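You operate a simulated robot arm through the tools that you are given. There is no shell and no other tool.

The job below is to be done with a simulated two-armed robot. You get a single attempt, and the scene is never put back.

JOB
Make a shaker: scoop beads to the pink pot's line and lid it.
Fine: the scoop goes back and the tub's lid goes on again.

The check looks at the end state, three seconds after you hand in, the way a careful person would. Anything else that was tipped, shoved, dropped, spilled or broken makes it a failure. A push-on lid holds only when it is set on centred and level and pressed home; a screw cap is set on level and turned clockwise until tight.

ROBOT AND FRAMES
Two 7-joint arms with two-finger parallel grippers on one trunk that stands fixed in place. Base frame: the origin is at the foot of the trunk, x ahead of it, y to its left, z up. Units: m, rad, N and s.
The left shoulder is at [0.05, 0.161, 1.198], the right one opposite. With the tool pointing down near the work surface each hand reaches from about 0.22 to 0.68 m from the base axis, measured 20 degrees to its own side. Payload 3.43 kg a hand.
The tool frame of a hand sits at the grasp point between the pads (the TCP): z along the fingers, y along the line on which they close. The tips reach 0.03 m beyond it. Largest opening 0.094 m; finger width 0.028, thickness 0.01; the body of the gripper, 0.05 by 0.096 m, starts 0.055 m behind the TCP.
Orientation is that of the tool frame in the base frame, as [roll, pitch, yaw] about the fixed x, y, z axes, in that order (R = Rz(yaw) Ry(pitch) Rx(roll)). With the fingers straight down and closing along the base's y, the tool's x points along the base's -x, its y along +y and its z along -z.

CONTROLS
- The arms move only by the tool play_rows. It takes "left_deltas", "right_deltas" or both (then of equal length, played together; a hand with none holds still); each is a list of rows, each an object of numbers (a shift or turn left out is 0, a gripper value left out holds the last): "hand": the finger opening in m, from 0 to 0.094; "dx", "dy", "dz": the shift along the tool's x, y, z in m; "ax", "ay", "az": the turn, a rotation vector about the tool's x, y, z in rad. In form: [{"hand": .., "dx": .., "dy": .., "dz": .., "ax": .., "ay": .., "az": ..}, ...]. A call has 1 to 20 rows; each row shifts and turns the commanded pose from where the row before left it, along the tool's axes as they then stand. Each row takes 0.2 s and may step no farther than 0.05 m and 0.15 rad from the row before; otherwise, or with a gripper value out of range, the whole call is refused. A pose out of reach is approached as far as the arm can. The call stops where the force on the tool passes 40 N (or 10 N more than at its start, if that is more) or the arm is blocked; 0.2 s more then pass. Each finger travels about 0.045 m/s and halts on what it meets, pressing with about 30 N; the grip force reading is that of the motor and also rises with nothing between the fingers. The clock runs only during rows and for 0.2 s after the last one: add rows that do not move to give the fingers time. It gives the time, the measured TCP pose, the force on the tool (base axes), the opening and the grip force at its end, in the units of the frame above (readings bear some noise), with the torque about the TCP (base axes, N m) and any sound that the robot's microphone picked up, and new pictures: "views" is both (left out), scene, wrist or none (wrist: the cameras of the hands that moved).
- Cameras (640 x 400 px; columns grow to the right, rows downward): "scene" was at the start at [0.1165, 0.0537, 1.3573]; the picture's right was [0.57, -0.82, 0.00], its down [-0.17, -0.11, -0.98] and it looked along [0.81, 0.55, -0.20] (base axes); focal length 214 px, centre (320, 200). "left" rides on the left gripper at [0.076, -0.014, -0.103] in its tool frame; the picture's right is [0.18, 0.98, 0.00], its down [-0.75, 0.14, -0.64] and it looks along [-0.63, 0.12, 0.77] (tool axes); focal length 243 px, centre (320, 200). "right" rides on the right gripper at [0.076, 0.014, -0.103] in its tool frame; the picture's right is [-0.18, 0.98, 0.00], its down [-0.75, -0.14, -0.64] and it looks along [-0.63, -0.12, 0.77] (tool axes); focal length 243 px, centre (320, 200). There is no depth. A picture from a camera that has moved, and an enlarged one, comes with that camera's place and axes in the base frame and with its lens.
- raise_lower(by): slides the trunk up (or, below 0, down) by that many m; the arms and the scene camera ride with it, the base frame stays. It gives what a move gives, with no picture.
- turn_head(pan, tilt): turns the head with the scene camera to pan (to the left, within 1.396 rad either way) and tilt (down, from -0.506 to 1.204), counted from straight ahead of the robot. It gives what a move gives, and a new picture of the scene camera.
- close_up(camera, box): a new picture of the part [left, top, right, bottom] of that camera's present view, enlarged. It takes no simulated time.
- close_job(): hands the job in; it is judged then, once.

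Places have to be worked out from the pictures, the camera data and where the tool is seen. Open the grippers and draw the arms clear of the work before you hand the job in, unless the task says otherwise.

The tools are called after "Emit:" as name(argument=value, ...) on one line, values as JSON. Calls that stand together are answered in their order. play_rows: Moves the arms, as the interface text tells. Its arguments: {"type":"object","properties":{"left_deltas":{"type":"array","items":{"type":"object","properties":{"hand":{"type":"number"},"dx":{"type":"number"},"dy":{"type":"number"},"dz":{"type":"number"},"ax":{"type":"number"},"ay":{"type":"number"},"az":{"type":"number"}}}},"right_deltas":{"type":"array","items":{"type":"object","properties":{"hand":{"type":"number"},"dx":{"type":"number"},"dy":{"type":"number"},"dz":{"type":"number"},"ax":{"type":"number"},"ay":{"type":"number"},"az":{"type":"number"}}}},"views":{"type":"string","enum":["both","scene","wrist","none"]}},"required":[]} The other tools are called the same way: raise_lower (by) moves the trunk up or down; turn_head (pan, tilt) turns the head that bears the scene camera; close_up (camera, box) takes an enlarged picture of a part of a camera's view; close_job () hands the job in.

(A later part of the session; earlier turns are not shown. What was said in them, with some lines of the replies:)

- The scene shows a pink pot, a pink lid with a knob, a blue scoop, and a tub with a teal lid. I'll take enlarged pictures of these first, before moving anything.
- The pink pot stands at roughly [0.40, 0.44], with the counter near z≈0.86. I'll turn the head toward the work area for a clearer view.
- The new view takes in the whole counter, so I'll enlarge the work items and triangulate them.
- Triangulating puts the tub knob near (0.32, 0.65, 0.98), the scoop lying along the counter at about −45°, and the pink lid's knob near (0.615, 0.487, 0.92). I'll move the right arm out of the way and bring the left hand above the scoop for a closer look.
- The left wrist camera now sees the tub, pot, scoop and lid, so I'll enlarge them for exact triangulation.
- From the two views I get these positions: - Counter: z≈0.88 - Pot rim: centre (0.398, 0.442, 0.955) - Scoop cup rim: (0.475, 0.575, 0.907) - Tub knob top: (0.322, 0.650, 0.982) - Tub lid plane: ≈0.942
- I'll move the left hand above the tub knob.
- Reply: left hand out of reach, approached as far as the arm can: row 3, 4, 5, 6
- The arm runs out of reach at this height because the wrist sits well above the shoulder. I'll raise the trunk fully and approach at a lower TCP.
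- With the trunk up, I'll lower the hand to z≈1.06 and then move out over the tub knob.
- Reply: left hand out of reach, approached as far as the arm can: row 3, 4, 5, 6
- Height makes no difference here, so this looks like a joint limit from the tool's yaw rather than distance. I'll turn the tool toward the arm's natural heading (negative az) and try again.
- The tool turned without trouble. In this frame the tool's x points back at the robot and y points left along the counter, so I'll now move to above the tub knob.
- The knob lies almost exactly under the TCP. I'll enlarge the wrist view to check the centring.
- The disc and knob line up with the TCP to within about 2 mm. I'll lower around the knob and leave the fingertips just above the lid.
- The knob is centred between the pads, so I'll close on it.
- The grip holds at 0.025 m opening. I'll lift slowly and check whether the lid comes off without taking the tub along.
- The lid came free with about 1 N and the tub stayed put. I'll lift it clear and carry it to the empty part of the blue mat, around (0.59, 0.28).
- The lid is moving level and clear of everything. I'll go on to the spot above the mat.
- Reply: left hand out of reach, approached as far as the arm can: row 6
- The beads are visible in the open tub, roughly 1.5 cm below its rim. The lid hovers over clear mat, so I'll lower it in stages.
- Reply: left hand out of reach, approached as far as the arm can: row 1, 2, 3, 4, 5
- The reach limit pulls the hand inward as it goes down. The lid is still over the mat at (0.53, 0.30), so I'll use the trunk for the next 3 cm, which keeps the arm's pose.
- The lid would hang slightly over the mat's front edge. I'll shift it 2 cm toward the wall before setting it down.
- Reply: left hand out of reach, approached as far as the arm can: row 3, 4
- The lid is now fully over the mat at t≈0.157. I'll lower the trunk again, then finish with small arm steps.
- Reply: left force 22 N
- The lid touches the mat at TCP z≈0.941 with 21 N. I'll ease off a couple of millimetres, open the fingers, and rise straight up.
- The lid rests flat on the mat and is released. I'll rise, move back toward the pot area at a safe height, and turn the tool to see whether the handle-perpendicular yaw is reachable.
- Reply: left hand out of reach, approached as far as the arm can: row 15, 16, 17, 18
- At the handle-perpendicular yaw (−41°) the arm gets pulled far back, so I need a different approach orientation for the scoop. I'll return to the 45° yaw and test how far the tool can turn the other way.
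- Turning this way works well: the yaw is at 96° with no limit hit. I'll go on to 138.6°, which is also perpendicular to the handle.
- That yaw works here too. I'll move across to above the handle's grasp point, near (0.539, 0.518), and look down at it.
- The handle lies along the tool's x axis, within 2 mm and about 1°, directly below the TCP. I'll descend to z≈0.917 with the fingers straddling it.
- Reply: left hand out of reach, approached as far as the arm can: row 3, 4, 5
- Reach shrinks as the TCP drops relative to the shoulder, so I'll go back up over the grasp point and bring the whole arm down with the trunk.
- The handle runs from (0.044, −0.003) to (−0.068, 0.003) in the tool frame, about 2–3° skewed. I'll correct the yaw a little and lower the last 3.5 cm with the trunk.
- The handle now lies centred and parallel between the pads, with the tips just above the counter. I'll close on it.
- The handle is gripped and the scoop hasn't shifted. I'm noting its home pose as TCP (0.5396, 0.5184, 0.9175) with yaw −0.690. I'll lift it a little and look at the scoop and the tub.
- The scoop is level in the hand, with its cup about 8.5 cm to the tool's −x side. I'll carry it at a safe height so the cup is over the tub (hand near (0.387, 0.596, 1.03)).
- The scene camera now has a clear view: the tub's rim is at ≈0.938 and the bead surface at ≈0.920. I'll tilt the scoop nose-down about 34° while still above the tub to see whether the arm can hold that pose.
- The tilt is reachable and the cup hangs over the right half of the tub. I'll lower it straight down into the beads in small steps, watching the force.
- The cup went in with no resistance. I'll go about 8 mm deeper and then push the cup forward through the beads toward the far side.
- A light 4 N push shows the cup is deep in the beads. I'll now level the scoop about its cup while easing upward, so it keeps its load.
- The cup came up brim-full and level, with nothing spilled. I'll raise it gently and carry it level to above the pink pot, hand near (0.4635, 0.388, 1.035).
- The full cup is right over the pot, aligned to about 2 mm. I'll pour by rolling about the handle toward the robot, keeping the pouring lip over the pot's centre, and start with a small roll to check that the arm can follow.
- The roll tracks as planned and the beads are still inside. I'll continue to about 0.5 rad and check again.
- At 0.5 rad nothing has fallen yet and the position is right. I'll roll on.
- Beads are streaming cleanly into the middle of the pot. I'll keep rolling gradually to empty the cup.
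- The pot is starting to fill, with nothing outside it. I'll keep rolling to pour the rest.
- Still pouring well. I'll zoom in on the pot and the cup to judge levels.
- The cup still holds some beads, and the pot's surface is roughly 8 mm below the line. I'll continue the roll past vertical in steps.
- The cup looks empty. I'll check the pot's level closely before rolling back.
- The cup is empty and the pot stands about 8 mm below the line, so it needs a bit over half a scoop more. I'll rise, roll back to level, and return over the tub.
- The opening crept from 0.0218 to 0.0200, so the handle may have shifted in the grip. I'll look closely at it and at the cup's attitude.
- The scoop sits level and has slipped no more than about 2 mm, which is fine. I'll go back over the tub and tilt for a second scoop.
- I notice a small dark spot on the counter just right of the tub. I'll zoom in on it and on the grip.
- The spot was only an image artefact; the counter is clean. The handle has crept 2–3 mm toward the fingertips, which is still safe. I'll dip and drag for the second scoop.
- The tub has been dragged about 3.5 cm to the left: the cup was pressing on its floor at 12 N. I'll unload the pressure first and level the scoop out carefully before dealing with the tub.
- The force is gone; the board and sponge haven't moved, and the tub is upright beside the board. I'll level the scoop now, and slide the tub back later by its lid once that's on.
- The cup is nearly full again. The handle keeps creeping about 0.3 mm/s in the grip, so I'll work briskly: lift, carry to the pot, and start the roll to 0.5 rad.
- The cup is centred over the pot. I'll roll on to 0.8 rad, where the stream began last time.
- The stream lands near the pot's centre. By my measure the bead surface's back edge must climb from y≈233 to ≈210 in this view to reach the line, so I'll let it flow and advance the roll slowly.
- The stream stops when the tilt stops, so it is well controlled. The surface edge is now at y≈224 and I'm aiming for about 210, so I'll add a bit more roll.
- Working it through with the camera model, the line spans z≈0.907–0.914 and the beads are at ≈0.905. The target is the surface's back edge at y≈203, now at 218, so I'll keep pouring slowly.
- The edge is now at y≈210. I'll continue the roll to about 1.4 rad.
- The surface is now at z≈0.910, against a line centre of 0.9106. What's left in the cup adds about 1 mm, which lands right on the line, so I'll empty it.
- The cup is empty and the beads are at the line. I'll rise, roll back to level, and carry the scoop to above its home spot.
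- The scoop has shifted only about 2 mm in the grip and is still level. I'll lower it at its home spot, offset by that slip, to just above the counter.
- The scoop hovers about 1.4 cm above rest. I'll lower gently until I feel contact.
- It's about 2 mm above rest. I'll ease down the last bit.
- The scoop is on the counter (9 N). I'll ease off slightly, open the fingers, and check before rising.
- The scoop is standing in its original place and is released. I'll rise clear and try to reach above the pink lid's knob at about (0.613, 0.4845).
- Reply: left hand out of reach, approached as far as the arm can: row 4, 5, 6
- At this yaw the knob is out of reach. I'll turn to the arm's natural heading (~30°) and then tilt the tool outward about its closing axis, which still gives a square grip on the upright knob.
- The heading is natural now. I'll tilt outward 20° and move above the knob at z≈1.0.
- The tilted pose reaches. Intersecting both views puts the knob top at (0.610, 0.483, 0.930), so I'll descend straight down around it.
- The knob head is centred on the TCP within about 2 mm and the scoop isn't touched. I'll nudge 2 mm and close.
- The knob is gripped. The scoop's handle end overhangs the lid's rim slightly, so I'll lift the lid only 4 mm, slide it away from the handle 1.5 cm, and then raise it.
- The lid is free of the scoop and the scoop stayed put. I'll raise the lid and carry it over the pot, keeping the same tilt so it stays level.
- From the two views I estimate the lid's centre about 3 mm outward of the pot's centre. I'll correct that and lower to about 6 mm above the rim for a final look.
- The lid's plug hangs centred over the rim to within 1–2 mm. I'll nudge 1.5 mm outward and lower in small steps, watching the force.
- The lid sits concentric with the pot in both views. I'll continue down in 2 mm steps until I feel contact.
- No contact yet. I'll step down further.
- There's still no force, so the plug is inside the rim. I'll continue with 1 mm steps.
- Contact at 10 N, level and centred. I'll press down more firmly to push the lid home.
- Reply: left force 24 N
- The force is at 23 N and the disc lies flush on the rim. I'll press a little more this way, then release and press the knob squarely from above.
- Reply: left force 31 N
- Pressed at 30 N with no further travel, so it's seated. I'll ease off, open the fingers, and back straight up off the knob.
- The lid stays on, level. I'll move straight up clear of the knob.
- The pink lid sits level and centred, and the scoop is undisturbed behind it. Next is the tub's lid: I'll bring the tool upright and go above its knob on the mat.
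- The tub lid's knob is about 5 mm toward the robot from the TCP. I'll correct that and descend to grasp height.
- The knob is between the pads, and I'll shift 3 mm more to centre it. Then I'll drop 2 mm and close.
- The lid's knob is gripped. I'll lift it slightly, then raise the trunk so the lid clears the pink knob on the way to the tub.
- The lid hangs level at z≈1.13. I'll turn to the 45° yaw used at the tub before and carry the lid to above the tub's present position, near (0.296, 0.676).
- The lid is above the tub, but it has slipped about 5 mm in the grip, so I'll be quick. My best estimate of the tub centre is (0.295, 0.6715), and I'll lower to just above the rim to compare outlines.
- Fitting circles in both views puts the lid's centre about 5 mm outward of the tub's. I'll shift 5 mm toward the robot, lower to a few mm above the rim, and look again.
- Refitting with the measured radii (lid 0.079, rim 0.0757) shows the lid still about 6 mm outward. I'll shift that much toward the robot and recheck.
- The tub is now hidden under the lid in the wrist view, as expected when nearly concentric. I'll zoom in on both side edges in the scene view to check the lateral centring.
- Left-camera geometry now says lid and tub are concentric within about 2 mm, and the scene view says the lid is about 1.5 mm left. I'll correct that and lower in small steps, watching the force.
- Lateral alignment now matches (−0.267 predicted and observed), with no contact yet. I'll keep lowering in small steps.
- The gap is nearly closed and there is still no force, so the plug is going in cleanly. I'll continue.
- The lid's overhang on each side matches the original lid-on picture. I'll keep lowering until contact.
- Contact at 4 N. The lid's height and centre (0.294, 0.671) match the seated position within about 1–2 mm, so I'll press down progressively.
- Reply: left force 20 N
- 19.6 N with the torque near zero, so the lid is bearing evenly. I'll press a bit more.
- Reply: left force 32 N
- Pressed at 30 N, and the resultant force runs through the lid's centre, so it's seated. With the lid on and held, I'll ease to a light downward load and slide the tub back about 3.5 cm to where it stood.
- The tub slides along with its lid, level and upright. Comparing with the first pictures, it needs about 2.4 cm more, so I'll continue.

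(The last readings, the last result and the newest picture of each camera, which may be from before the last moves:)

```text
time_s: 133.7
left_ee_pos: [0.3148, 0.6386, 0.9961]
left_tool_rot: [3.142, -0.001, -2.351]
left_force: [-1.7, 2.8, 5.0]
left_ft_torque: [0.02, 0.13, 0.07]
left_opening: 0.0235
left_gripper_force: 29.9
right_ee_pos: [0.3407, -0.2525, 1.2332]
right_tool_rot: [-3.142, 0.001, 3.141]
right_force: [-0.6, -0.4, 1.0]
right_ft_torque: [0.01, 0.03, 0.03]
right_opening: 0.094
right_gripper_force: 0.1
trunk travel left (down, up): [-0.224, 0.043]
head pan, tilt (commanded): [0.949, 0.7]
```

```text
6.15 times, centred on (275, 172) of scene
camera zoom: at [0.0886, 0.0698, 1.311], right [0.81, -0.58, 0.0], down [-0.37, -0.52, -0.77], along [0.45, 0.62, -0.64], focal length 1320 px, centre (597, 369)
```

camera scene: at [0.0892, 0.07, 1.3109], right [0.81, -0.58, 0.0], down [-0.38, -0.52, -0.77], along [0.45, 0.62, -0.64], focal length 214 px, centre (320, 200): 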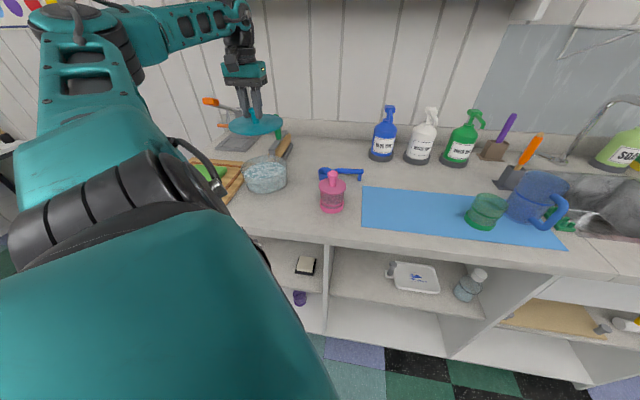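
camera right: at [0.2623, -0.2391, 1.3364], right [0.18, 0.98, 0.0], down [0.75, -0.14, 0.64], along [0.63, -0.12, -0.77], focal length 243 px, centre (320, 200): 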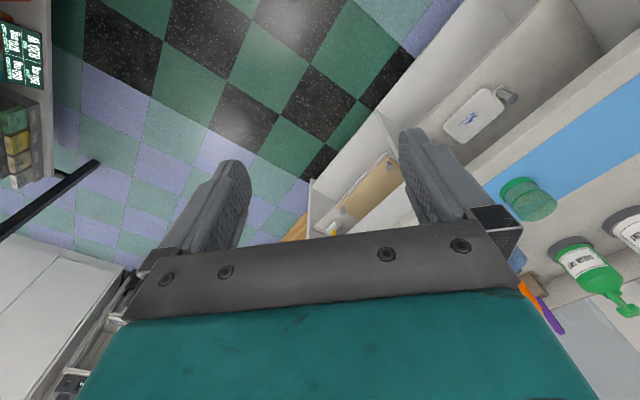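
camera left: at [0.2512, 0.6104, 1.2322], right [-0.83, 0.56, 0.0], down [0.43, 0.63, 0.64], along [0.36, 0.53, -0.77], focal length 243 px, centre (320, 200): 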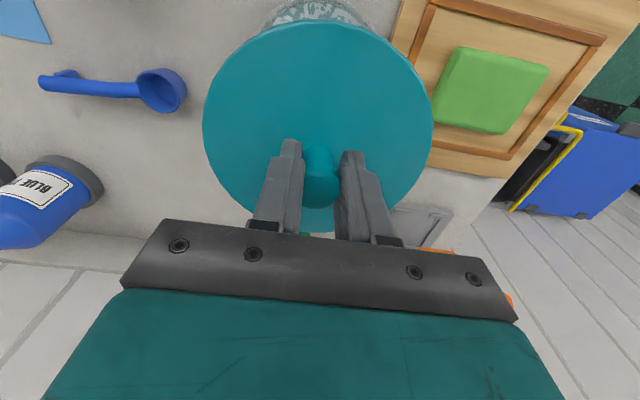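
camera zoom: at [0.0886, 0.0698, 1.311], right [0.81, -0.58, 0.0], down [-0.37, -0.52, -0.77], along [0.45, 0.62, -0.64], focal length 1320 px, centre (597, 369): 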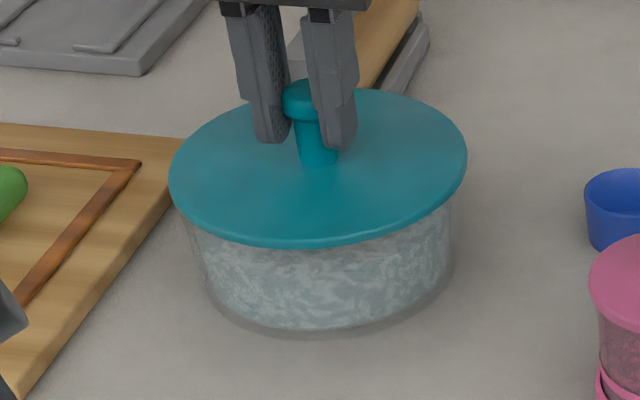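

The tub is back within a few millimetres of its first position, in the identical view. The lid sits about 2 mm right of centre on it from the dragging, so I'll unload it, nudge it back 2 mm, and then press home again.

Emit:
play_rows(left_deltas=[{"dy": -0.002}, {"dz": -0.001}, {"dy": 0.002}, {"dy": 0.0025}, {}], views="none")

Emit:
close_up(camera="scene", box=[235, 140, 315, 205])

```text
time_s: 134.9
left_ee_pos: [0.3131, 0.6407, 0.9944]
left_tool_rot: [-3.14, 0.0, -2.353]
left_force: [0.7, -0.6, -0.7]
left_ft_torque: [0.0, 0.02, 0.0]
left_opening: 0.0236
left_gripper_force: 30.1
right_ee_pos: [0.3395, -0.2526, 1.2333]
right_tool_rot: [3.141, 0.0, 3.141]
right_force: [-0.3, 0.1, 0.7]
right_ft_torque: [-0.04, 0.0, 0.03]
right_opening: 0.0943
right_gripper_force: 0.0
trunk travel left (down, up): [-0.224, 0.043]
head pan, tilt (commanded): [0.949, 0.7]
```

```text
6.15 times, centred on (275, 172) of scene
camera zoom: at [0.0892, 0.0701, 1.3108], right [0.81, -0.58, 0.0], down [-0.38, -0.52, -0.76], along [0.45, 0.62, -0.64], focal length 1320 px, centre (597, 369)
```

zoom: 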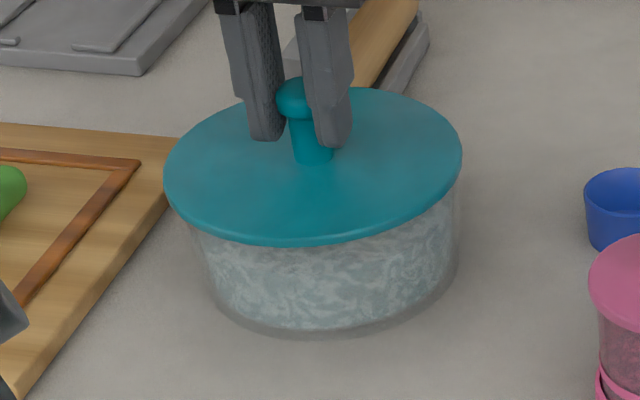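

Now it's about 2 mm left. I'll split the difference, and use the wrist view to check the fore-aft centring.

Emit:
play_rows(left_deltas=[{"dy": -0.002}, {}], views="none")

Emit:
close_up(camera="scene", box=[235, 140, 315, 205])

Emit:
close_up(camera="left", box=[180, 0, 460, 220])

Emit:
close_up(camera="scene", box=[245, 165, 290, 195])

```text
time_s: 135.5
left_ee_pos: [0.3154, 0.638, 0.9969]
left_tool_rot: [3.141, 0.0, -2.351]
left_force: [0.7, 0.7, -1.1]
left_ft_torque: [0.01, 0.0, 0.03]
left_opening: 0.0234
left_gripper_force: 30.4
right_ee_pos: [0.3404, -0.2527, 1.2343]
right_tool_rot: [3.141, 0.001, 3.142]
right_force: [-0.6, -0.1, 0.0]
right_ft_torque: [-0.04, -0.01, 0.02]
right_opening: 0.0941
right_gripper_force: 0.1
trunk travel left (down, up): [-0.224, 0.043]
head pan, tilt (commanded): [0.949, 0.7]
```

```text
6.15 times, centred on (275, 172) of scene
camera zoom: at [0.0892, 0.0701, 1.3109], right [0.81, -0.58, 0.0], down [-0.38, -0.52, -0.76], along [0.45, 0.62, -0.64], focal length 1320 px, centre (597, 369)
```

zoom: 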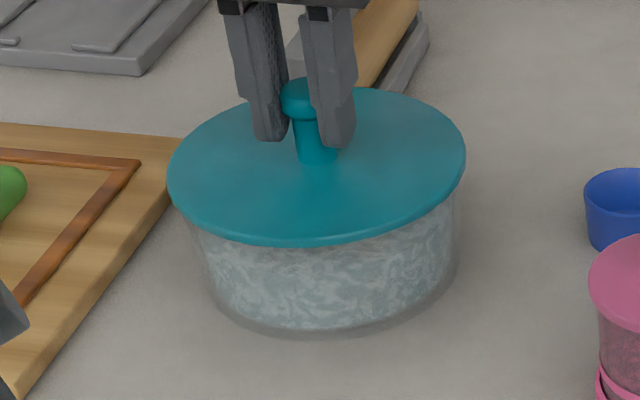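

```text
1.82 times, centred on (320, 110) of left
camera zoom: at [0.2723, 0.5749, 1.0982], right [-0.83, 0.56, 0.0], down [0.43, 0.64, 0.64], along [0.36, 0.53, -0.77], focal length 441 px, centre (320, 364)
```

zoom: 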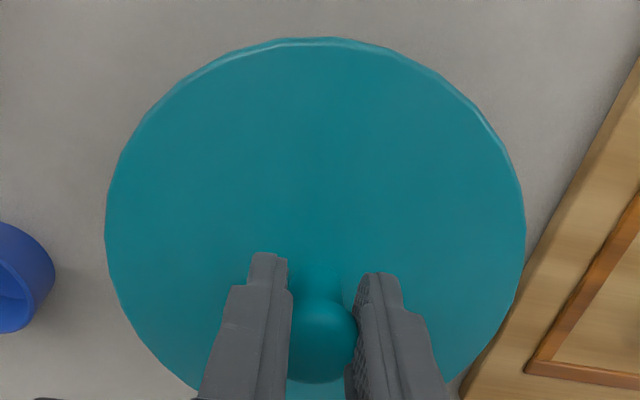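

```text
13.33 times, centred on (268, 180) of scene
camera zoom: at [0.0892, 0.0701, 1.3109], right [0.81, -0.58, 0.0], down [-0.38, -0.52, -0.76], along [0.45, 0.62, -0.64], focal length 2860 px, centre (1020, 467)
```

zoom: 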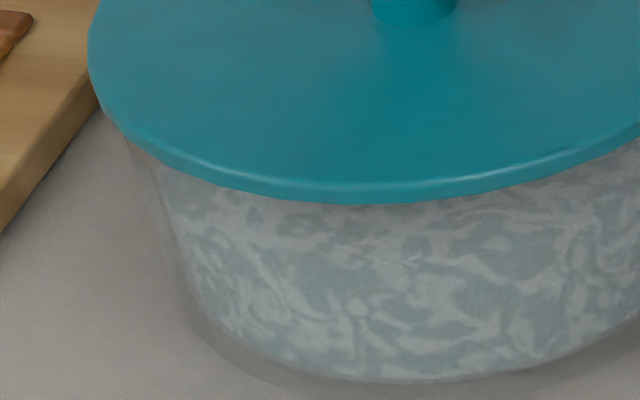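

Lateral centring now matches the original to within about 0.5 mm. I'll press the lid home again, evenly.

Emit:
play_rows(left_deltas=[{"dz": 0.0015}, {"dz": 0.0015}, {"dz": 0.0015}, {}], views="none")

```text
time_s: 136.5
left_ee_pos: [0.3156, 0.6385, 0.9947]
left_tool_rot: [3.141, 0.007, -2.352]
left_force: [0.6, 2.8, 21.7]
left_ft_torque: [-0.31, 0.42, -0.04]
left_opening: 0.0235
left_gripper_force: 30.2
right_ee_pos: [0.3382, -0.2547, 1.232]
right_tool_rot: [3.139, 0.002, 3.141]
right_force: [0.0, -0.4, 0.0]
right_ft_torque: [-0.02, -0.02, -0.02]
right_opening: 0.094
right_gripper_force: 0.0
trunk travel left (down, up): [-0.224, 0.043]
head pan, tilt (commanded): [0.949, 0.7]
```

The force is 22 N, but the torque says the near side is carrying more. I'll look before pressing further.

Emit:
close_up(camera="scene", box=[235, 140, 315, 205])

Emit:
close_up(camera="scene", box=[243, 160, 265, 185])

Emit:
close_up(camera="scene", box=[268, 155, 295, 185])

```text
6.15 times, centred on (275, 172) of scene
camera zoom: at [0.0882, 0.0681, 1.3113], right [0.81, -0.58, 0.0], down [-0.37, -0.52, -0.77], along [0.45, 0.62, -0.64], focal length 1320 px, centre (597, 369)
```

zoom: 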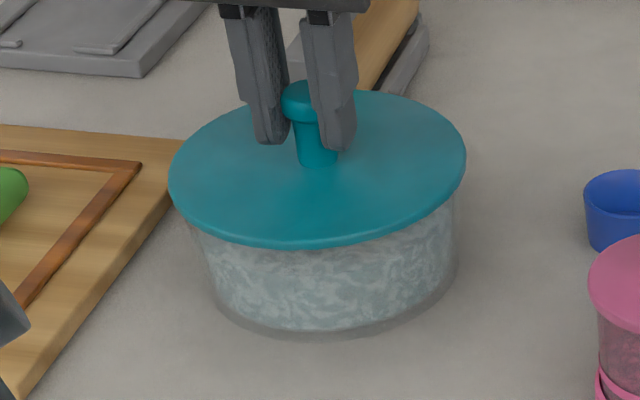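

```text
16.00 times, centred on (254, 172) of scene
camera zoom: at [0.0882, 0.0681, 1.3113], right [0.81, -0.58, 0.0], down [-0.37, -0.52, -0.77], along [0.45, 0.62, -0.64], focal length 3432 px, centre (1376, 640)
```

zoom: 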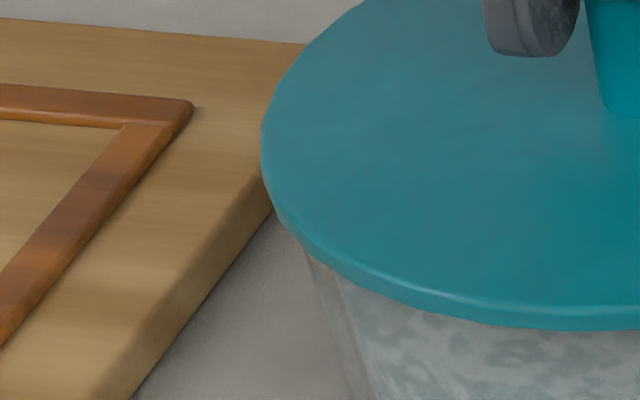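

```text
13.33 times, centred on (282, 170) of scene
camera zoom: at [0.0882, 0.0681, 1.3113], right [0.81, -0.58, 0.0], down [-0.37, -0.52, -0.77], along [0.45, 0.62, -0.64], focal length 2860 px, centre (833, 600)
```

zoom: 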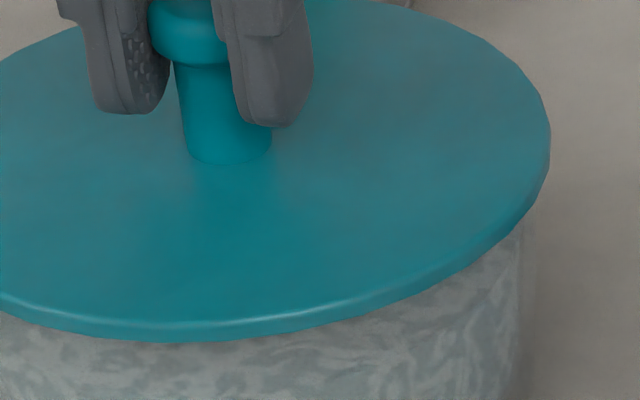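

The lid is flush with the rim all round and at its original height. I'll ease off, release, rise, and then press the knob squarely from above with closed fingers to be sure it's home.

Emit:
play_rows(left_deltas=[{"dz": -0.002}, {"dz": -0.0015}, {"hand": 0.06}, {}, {}, {}, {"dz": -0.02}, {"dz": -0.02}, {"hand": 0.0}, {}, {}, {}, {}], views="none")

Emit:
close_up(camera="scene", box=[235, 140, 315, 205])

Emit:
close_up(camera="left", box=[180, 20, 460, 240])

```text
time_s: 139.3
left_ee_pos: [0.3155, 0.639, 1.035]
left_tool_rot: [3.141, 0.0, -2.353]
left_force: [0.3, -0.2, -0.3]
left_ft_torque: [0.01, 0.01, 0.04]
left_opening: 0.0
left_gripper_force: 30.3
right_ee_pos: [0.3405, -0.252, 1.2326]
right_tool_rot: [-3.141, 0.002, -3.141]
right_force: [0.3, 1.2, 0.9]
right_ft_torque: [0.01, 0.02, 0.02]
right_opening: 0.0941
right_gripper_force: 0.0
trunk travel left (down, up): [-0.224, 0.043]
head pan, tilt (commanded): [0.949, 0.7]
```

```text
6.15 times, centred on (275, 172) of scene
camera zoom: at [0.0892, 0.0701, 1.3109], right [0.81, -0.58, 0.0], down [-0.38, -0.52, -0.76], along [0.45, 0.62, -0.64], focal length 1320 px, centre (597, 369)
```

zoom: 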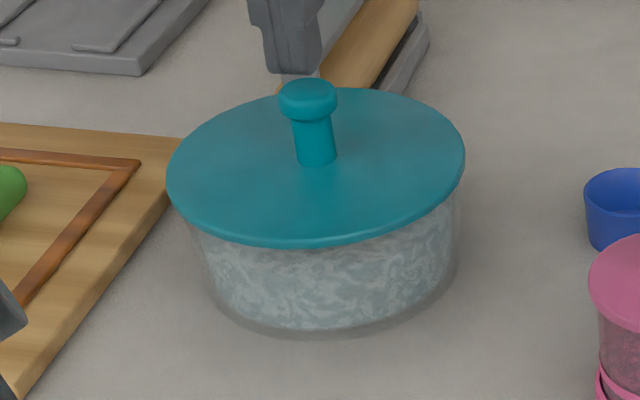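

```text
1.82 times, centred on (320, 130) of left
camera zoom: at [0.2726, 0.5754, 1.137], right [-0.83, 0.56, 0.0], down [0.43, 0.64, 0.64], along [0.36, 0.53, -0.77], focal length 441 px, centre (320, 327)
```

zoom: 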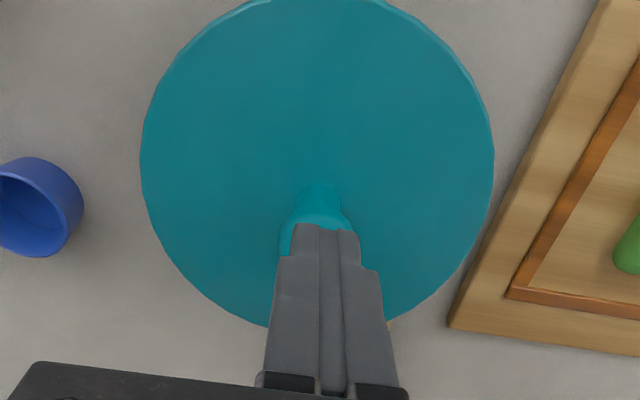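

The picture is almost pixel-identical to the original closed tub. I'll move over the knob with closed fingers and press down on it squarely.

Emit:
play_rows(left_deltas=[{"dx": -0.008}, {"dz": 0.01}, {"dz": 0.004}, {"dz": 0.002}, {"dz": 0.002}, {}], views="none")

Emit:
close_up(camera="scene", box=[235, 140, 315, 205])

```text
time_s: 140.7
left_ee_pos: [0.3207, 0.6453, 1.0202]
left_tool_rot: [3.141, 0.009, -2.351]
left_force: [1.4, 4.2, 18.9]
left_ft_torque: [0.07, 0.0, -0.12]
left_opening: 0.0
left_gripper_force: 30.0
right_ee_pos: [0.3386, -0.2539, 1.233]
right_tool_rot: [3.14, 0.001, -3.141]
right_force: [0.0, 0.6, 0.4]
right_ft_torque: [0.01, 0.01, 0.0]
right_opening: 0.094
right_gripper_force: 0.0
trunk travel left (down, up): [-0.224, 0.043]
head pan, tilt (commanded): [0.949, 0.7]
```

```text
6.15 times, centred on (275, 172) of scene
camera zoom: at [0.0883, 0.0685, 1.3113], right [0.81, -0.58, 0.0], down [-0.37, -0.52, -0.77], along [0.45, 0.62, -0.64], focal length 1320 px, centre (597, 369)
```

zoom: 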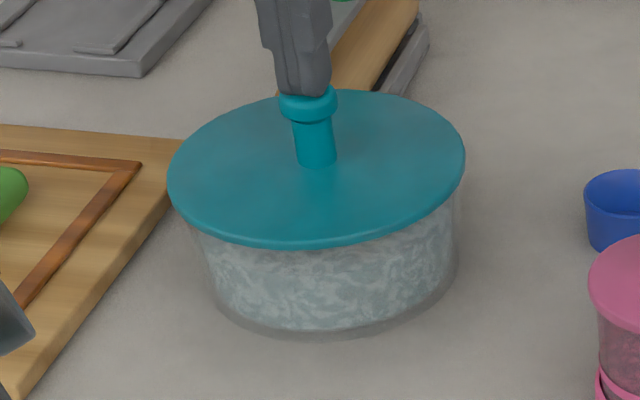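

I'm pressing on the knob's centre at 19 N, and the lid's height is unchanged, so it's already down. I'll take it up to around 33 N once to make sure.

Emit:
play_rows(left_deltas=[{"dz": 0.0015}, {"dz": 0.001}, {}], views="none")

Emit:
close_up(camera="scene", box=[235, 140, 315, 205])

```text
time_s: 141.5
left_ee_pos: [0.3207, 0.6441, 1.0195]
left_tool_rot: [3.141, 0.009, -2.35]
left_force: [3.1, 9.5, 33.4]
left_ft_torque: [0.19, 0.08, 0.05]
left_opening: 0.0
left_gripper_force: 30.2
right_ee_pos: [0.3395, -0.2545, 1.2334]
right_tool_rot: [3.138, 0.003, 3.141]
right_force: [1.2, -0.7, 0.9]
right_ft_torque: [-0.01, -0.02, -0.01]
right_opening: 0.0944
right_gripper_force: 0.0
trunk travel left (down, up): [-0.224, 0.043]
head pan, tilt (commanded): [0.949, 0.7]
```

```text
6.15 times, centred on (275, 172) of scene
camera zoom: at [0.0878, 0.0676, 1.3113], right [0.81, -0.58, 0.0], down [-0.37, -0.52, -0.77], along [0.45, 0.62, -0.64], focal length 1320 px, centre (597, 369)
```

zoom: 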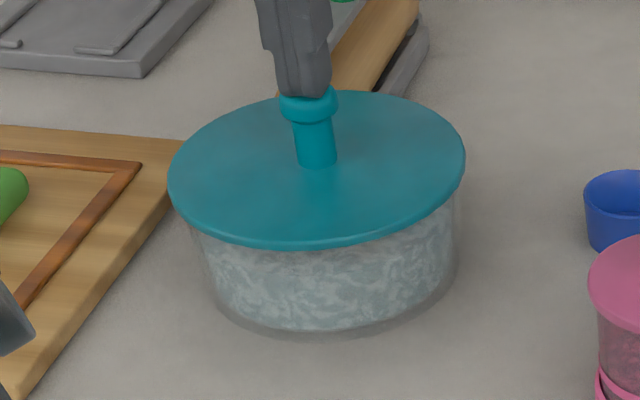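

Held at 33 N and the lid didn't move, so the tub's lid is home. I'll lift straight off and inspect the pink lid up close.

Emit:
play_rows(left_deltas=[{"dz": -0.01}, {"dz": -0.03}, {"dz": -0.03}, {}], views="scene")

Emit:
close_up(camera="scene", box=[312, 165, 352, 215])

Emit:
close_up(camera="scene", box=[318, 180, 348, 200])

Emit:
close_up(camera="scene", box=[305, 150, 385, 220])

```text
time_s: 142.5
left_ee_pos: [0.3206, 0.645, 1.0841]
left_tool_rot: [3.141, -0.002, -2.353]
left_force: [0.3, 0.4, 0.5]
left_ft_torque: [-0.04, 0.01, -0.03]
left_opening: 0.0
left_gripper_force: 29.9
right_ee_pos: [0.3401, -0.2524, 1.2338]
right_tool_rot: [-3.141, 0.0, 3.141]
right_force: [1.1, -0.6, 0.6]
right_ft_torque: [0.01, -0.02, -0.02]
right_opening: 0.0939
right_gripper_force: 0.0
trunk travel left (down, up): [-0.224, 0.043]
head pan, tilt (commanded): [0.949, 0.7]
camera scene: at [0.0892, 0.07, 1.3108], right [0.81, -0.58, 0.0], down [-0.38, -0.52, -0.76], along [0.45, 0.62, -0.64], focal length 214 px, centre (320, 200)
```

scene: 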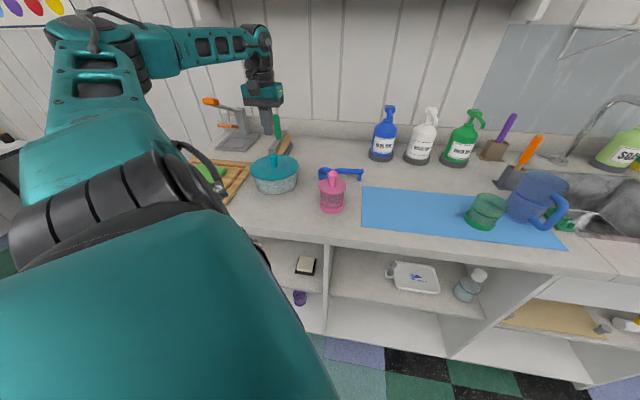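

```text
8.00 times, centred on (332, 190) of scene
camera zoom: at [0.0892, 0.07, 1.3108], right [0.81, -0.58, 0.0], down [-0.38, -0.52, -0.76], along [0.45, 0.62, -0.64], focal length 1716 px, centre (224, 280)
```

zoom: 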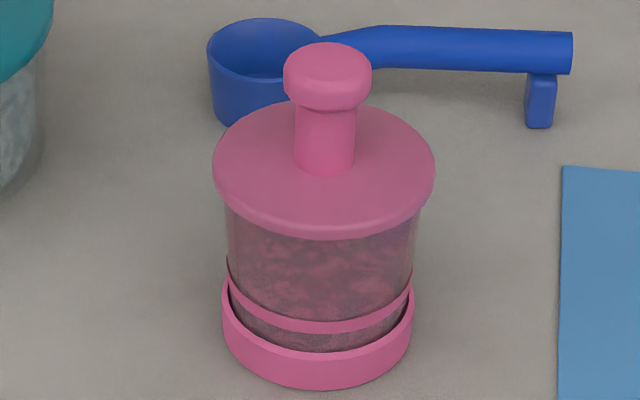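

```text
16.00 times, centred on (333, 190) of scene
camera zoom: at [0.0892, 0.07, 1.3108], right [0.81, -0.58, 0.0], down [-0.38, -0.52, -0.76], along [0.45, 0.62, -0.64], focal length 3432 px, centre (112, 360)
```

zoom: 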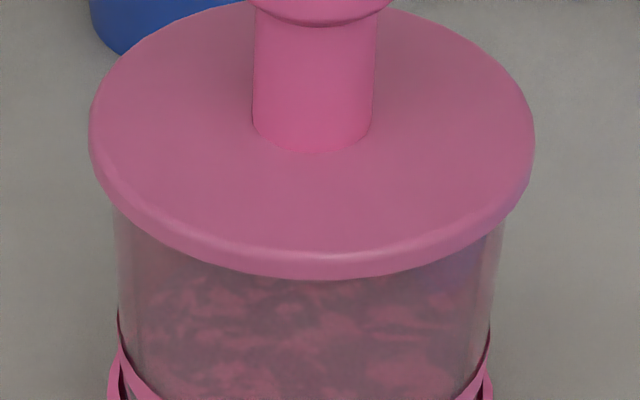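

```text
5.71 times, centred on (345, 185) of scene
camera zoom: at [0.0892, 0.07, 1.3108], right [0.81, -0.58, 0.0], down [-0.38, -0.52, -0.76], along [0.45, 0.62, -0.64], focal length 1226 px, centre (177, 286)
```

zoom: 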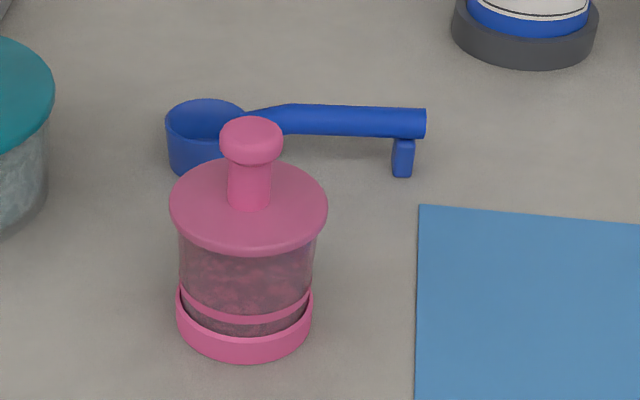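

The pink lid is level, flush, and centred to within a millimetre, and the scoop lies exactly where it was. I'll withdraw the left arm up and back, opening the gripper on the way.

Emit:
play_rows(left_deltas=[{"dz": -0.03}, {"dx": 0.028, "dy": -0.0153, "dz": -0.0145}, {"dx": 0.028, "dy": -0.0153, "dz": -0.0145}, {"dx": 0.028, "dy": -0.0153, "dz": -0.0145}, {"dx": 0.028, "dy": -0.0153, "dz": -0.0145}, {"dx": 0.028, "dy": -0.0153, "dz": -0.0145, "hand": 0.094}, {"dx": 0.028, "dy": -0.0153, "dz": -0.0145}, {"dx": 0.028, "dy": -0.0153, "dz": -0.0145}, {"dx": 0.028, "dy": -0.0153, "dz": -0.0145}, {}, {}], views="both")

```text
time_s: 144.9
left_ee_pos: [0.2491, 0.3995, 1.2298]
left_tool_rot: [-3.141, 0.0, -2.352]
left_force: [0.4, 0.1, -0.9]
left_ft_torque: [-0.01, -0.01, 0.0]
left_opening: 0.0941
left_gripper_force: 0.0
right_ee_pos: [0.3399, -0.2531, 1.2332]
right_tool_rot: [3.141, -0.001, -3.14]
right_force: [-0.1, 0.1, -0.6]
right_ft_torque: [0.05, -0.03, 0.01]
right_opening: 0.0939
right_gripper_force: 0.1
trunk travel left (down, up): [-0.224, 0.043]
head pan, tilt (commanded): [0.949, 0.7]
camera scene: at [0.0892, 0.0699, 1.3109], right [0.81, -0.58, 0.0], down [-0.38, -0.52, -0.77], along [0.45, 0.62, -0.64], focal length 214 px, centre (320, 200)
camera left: at [0.206, 0.3355, 1.3323], right [-0.83, 0.56, 0.0], down [0.43, 0.63, 0.64], along [0.36, 0.53, -0.77], focal length 243 px, centre (320, 200)
```

scene: 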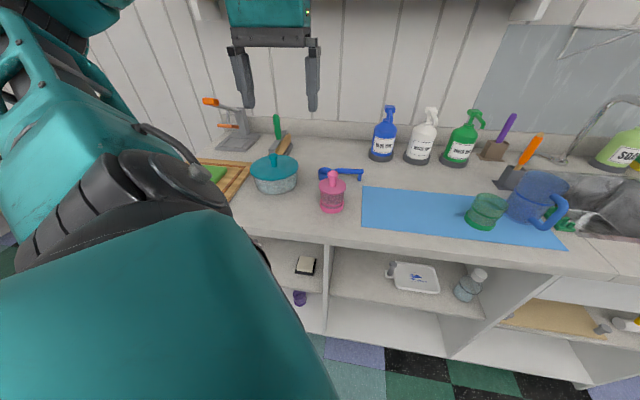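
left: 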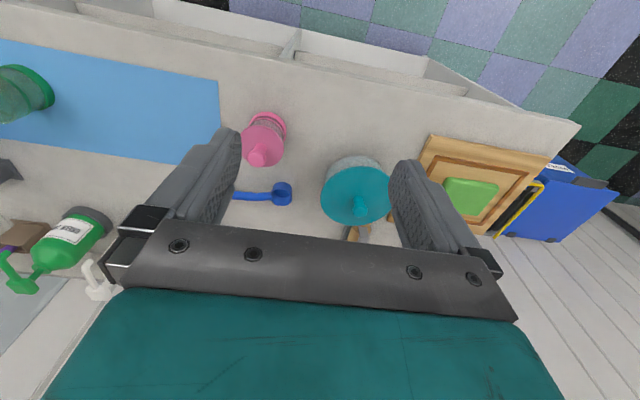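

Both arms are clear and open. I'll take a last detailed look at everything, checking for stray beads, lid seating and the fill level.

Emit:
close_up(camera="scene", box=[230, 140, 390, 240])

Emit:
close_up(camera="left", box=[220, 90, 420, 230])

Emit:
close_up(camera="scene", box=[235, 140, 315, 205])

Emit:
close_up(camera="left", box=[235, 100, 295, 175])

```text
4.00 times, centred on (310, 190) of scene
camera zoom: at [0.0892, 0.0699, 1.3109], right [0.81, -0.58, 0.0], down [-0.38, -0.52, -0.77], along [0.45, 0.62, -0.64], focal length 858 px, centre (360, 240)
```

zoom: 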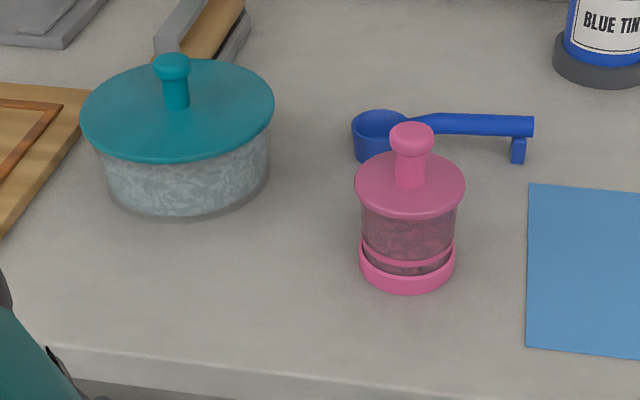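

```text
2.86 times, centred on (320, 160) of left
camera zoom: at [0.206, 0.3355, 1.3323], right [-0.83, 0.56, 0.0], down [0.43, 0.63, 0.64], along [0.36, 0.53, -0.77], focal length 693 px, centre (320, 314)
```

zoom: 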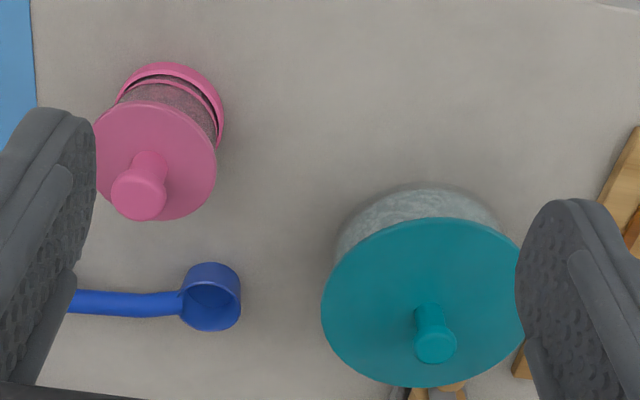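

```text
6.15 times, centred on (275, 172) of scene
camera zoom: at [0.0892, 0.0699, 1.3109], right [0.81, -0.58, 0.0], down [-0.38, -0.52, -0.77], along [0.45, 0.62, -0.64], focal length 1320 px, centre (597, 369)
```

zoom: 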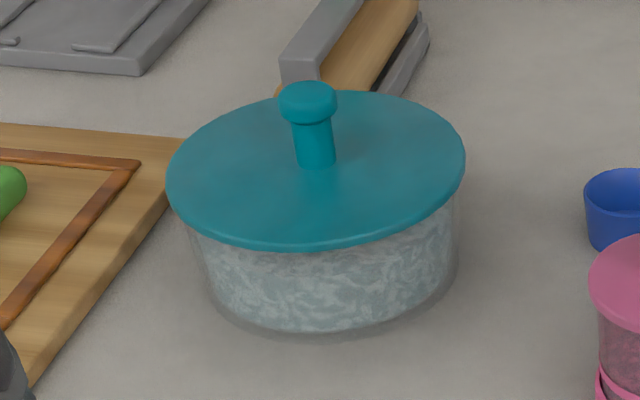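

```text
5.33 times, centred on (265, 138) of left
camera zoom: at [0.206, 0.3355, 1.3323], right [-0.83, 0.56, 0.0], down [0.43, 0.63, 0.64], along [0.36, 0.53, -0.77], focal length 1294 px, centre (613, 533)
```

zoom: 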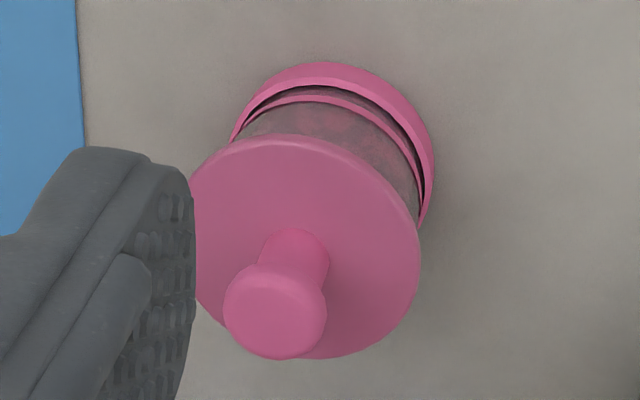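

Everything checks out:
- **Pot:** beads at the line, with the pink lid level, centred and flush.
- **Scoop:** standing exactly where it was.
- **Tub:** back in its place with its lid seated as in the first picture.
- **Counter:** no stray beads, and nothing else has moved.

Both grippers are open and clear, so I'm handing the job in.

Emit:
close_job()

```text
The job is handed in.
```

I filled the pink pot to its line with two scoops of beads, lidded it, returned the scoop and put the tub's lid back on. The job is handed in, but no verdict came back.

- **Pot:** by my camera measurements the beads are within about 1–2 mm of the middle of the line. The lid looks level, centred and flush, and I pressed it down at about 30 N.
- **Scoop:** it is back in its original spot, within a couple of millimetres.
- **Tub:** during the second scoop the cup pressed on the tub's floor and dragged the tub about 3.5 cm to the left. With the lid on, I slid it back to within a few millimetres of where it started. Its lid sits as it did at the start, pressed down at about 33 N.
- **Surroundings:** I saw no spilled beads, and the cutting board, bottles and mat did not move. I set the tub's lid on the blue mat while scooping.
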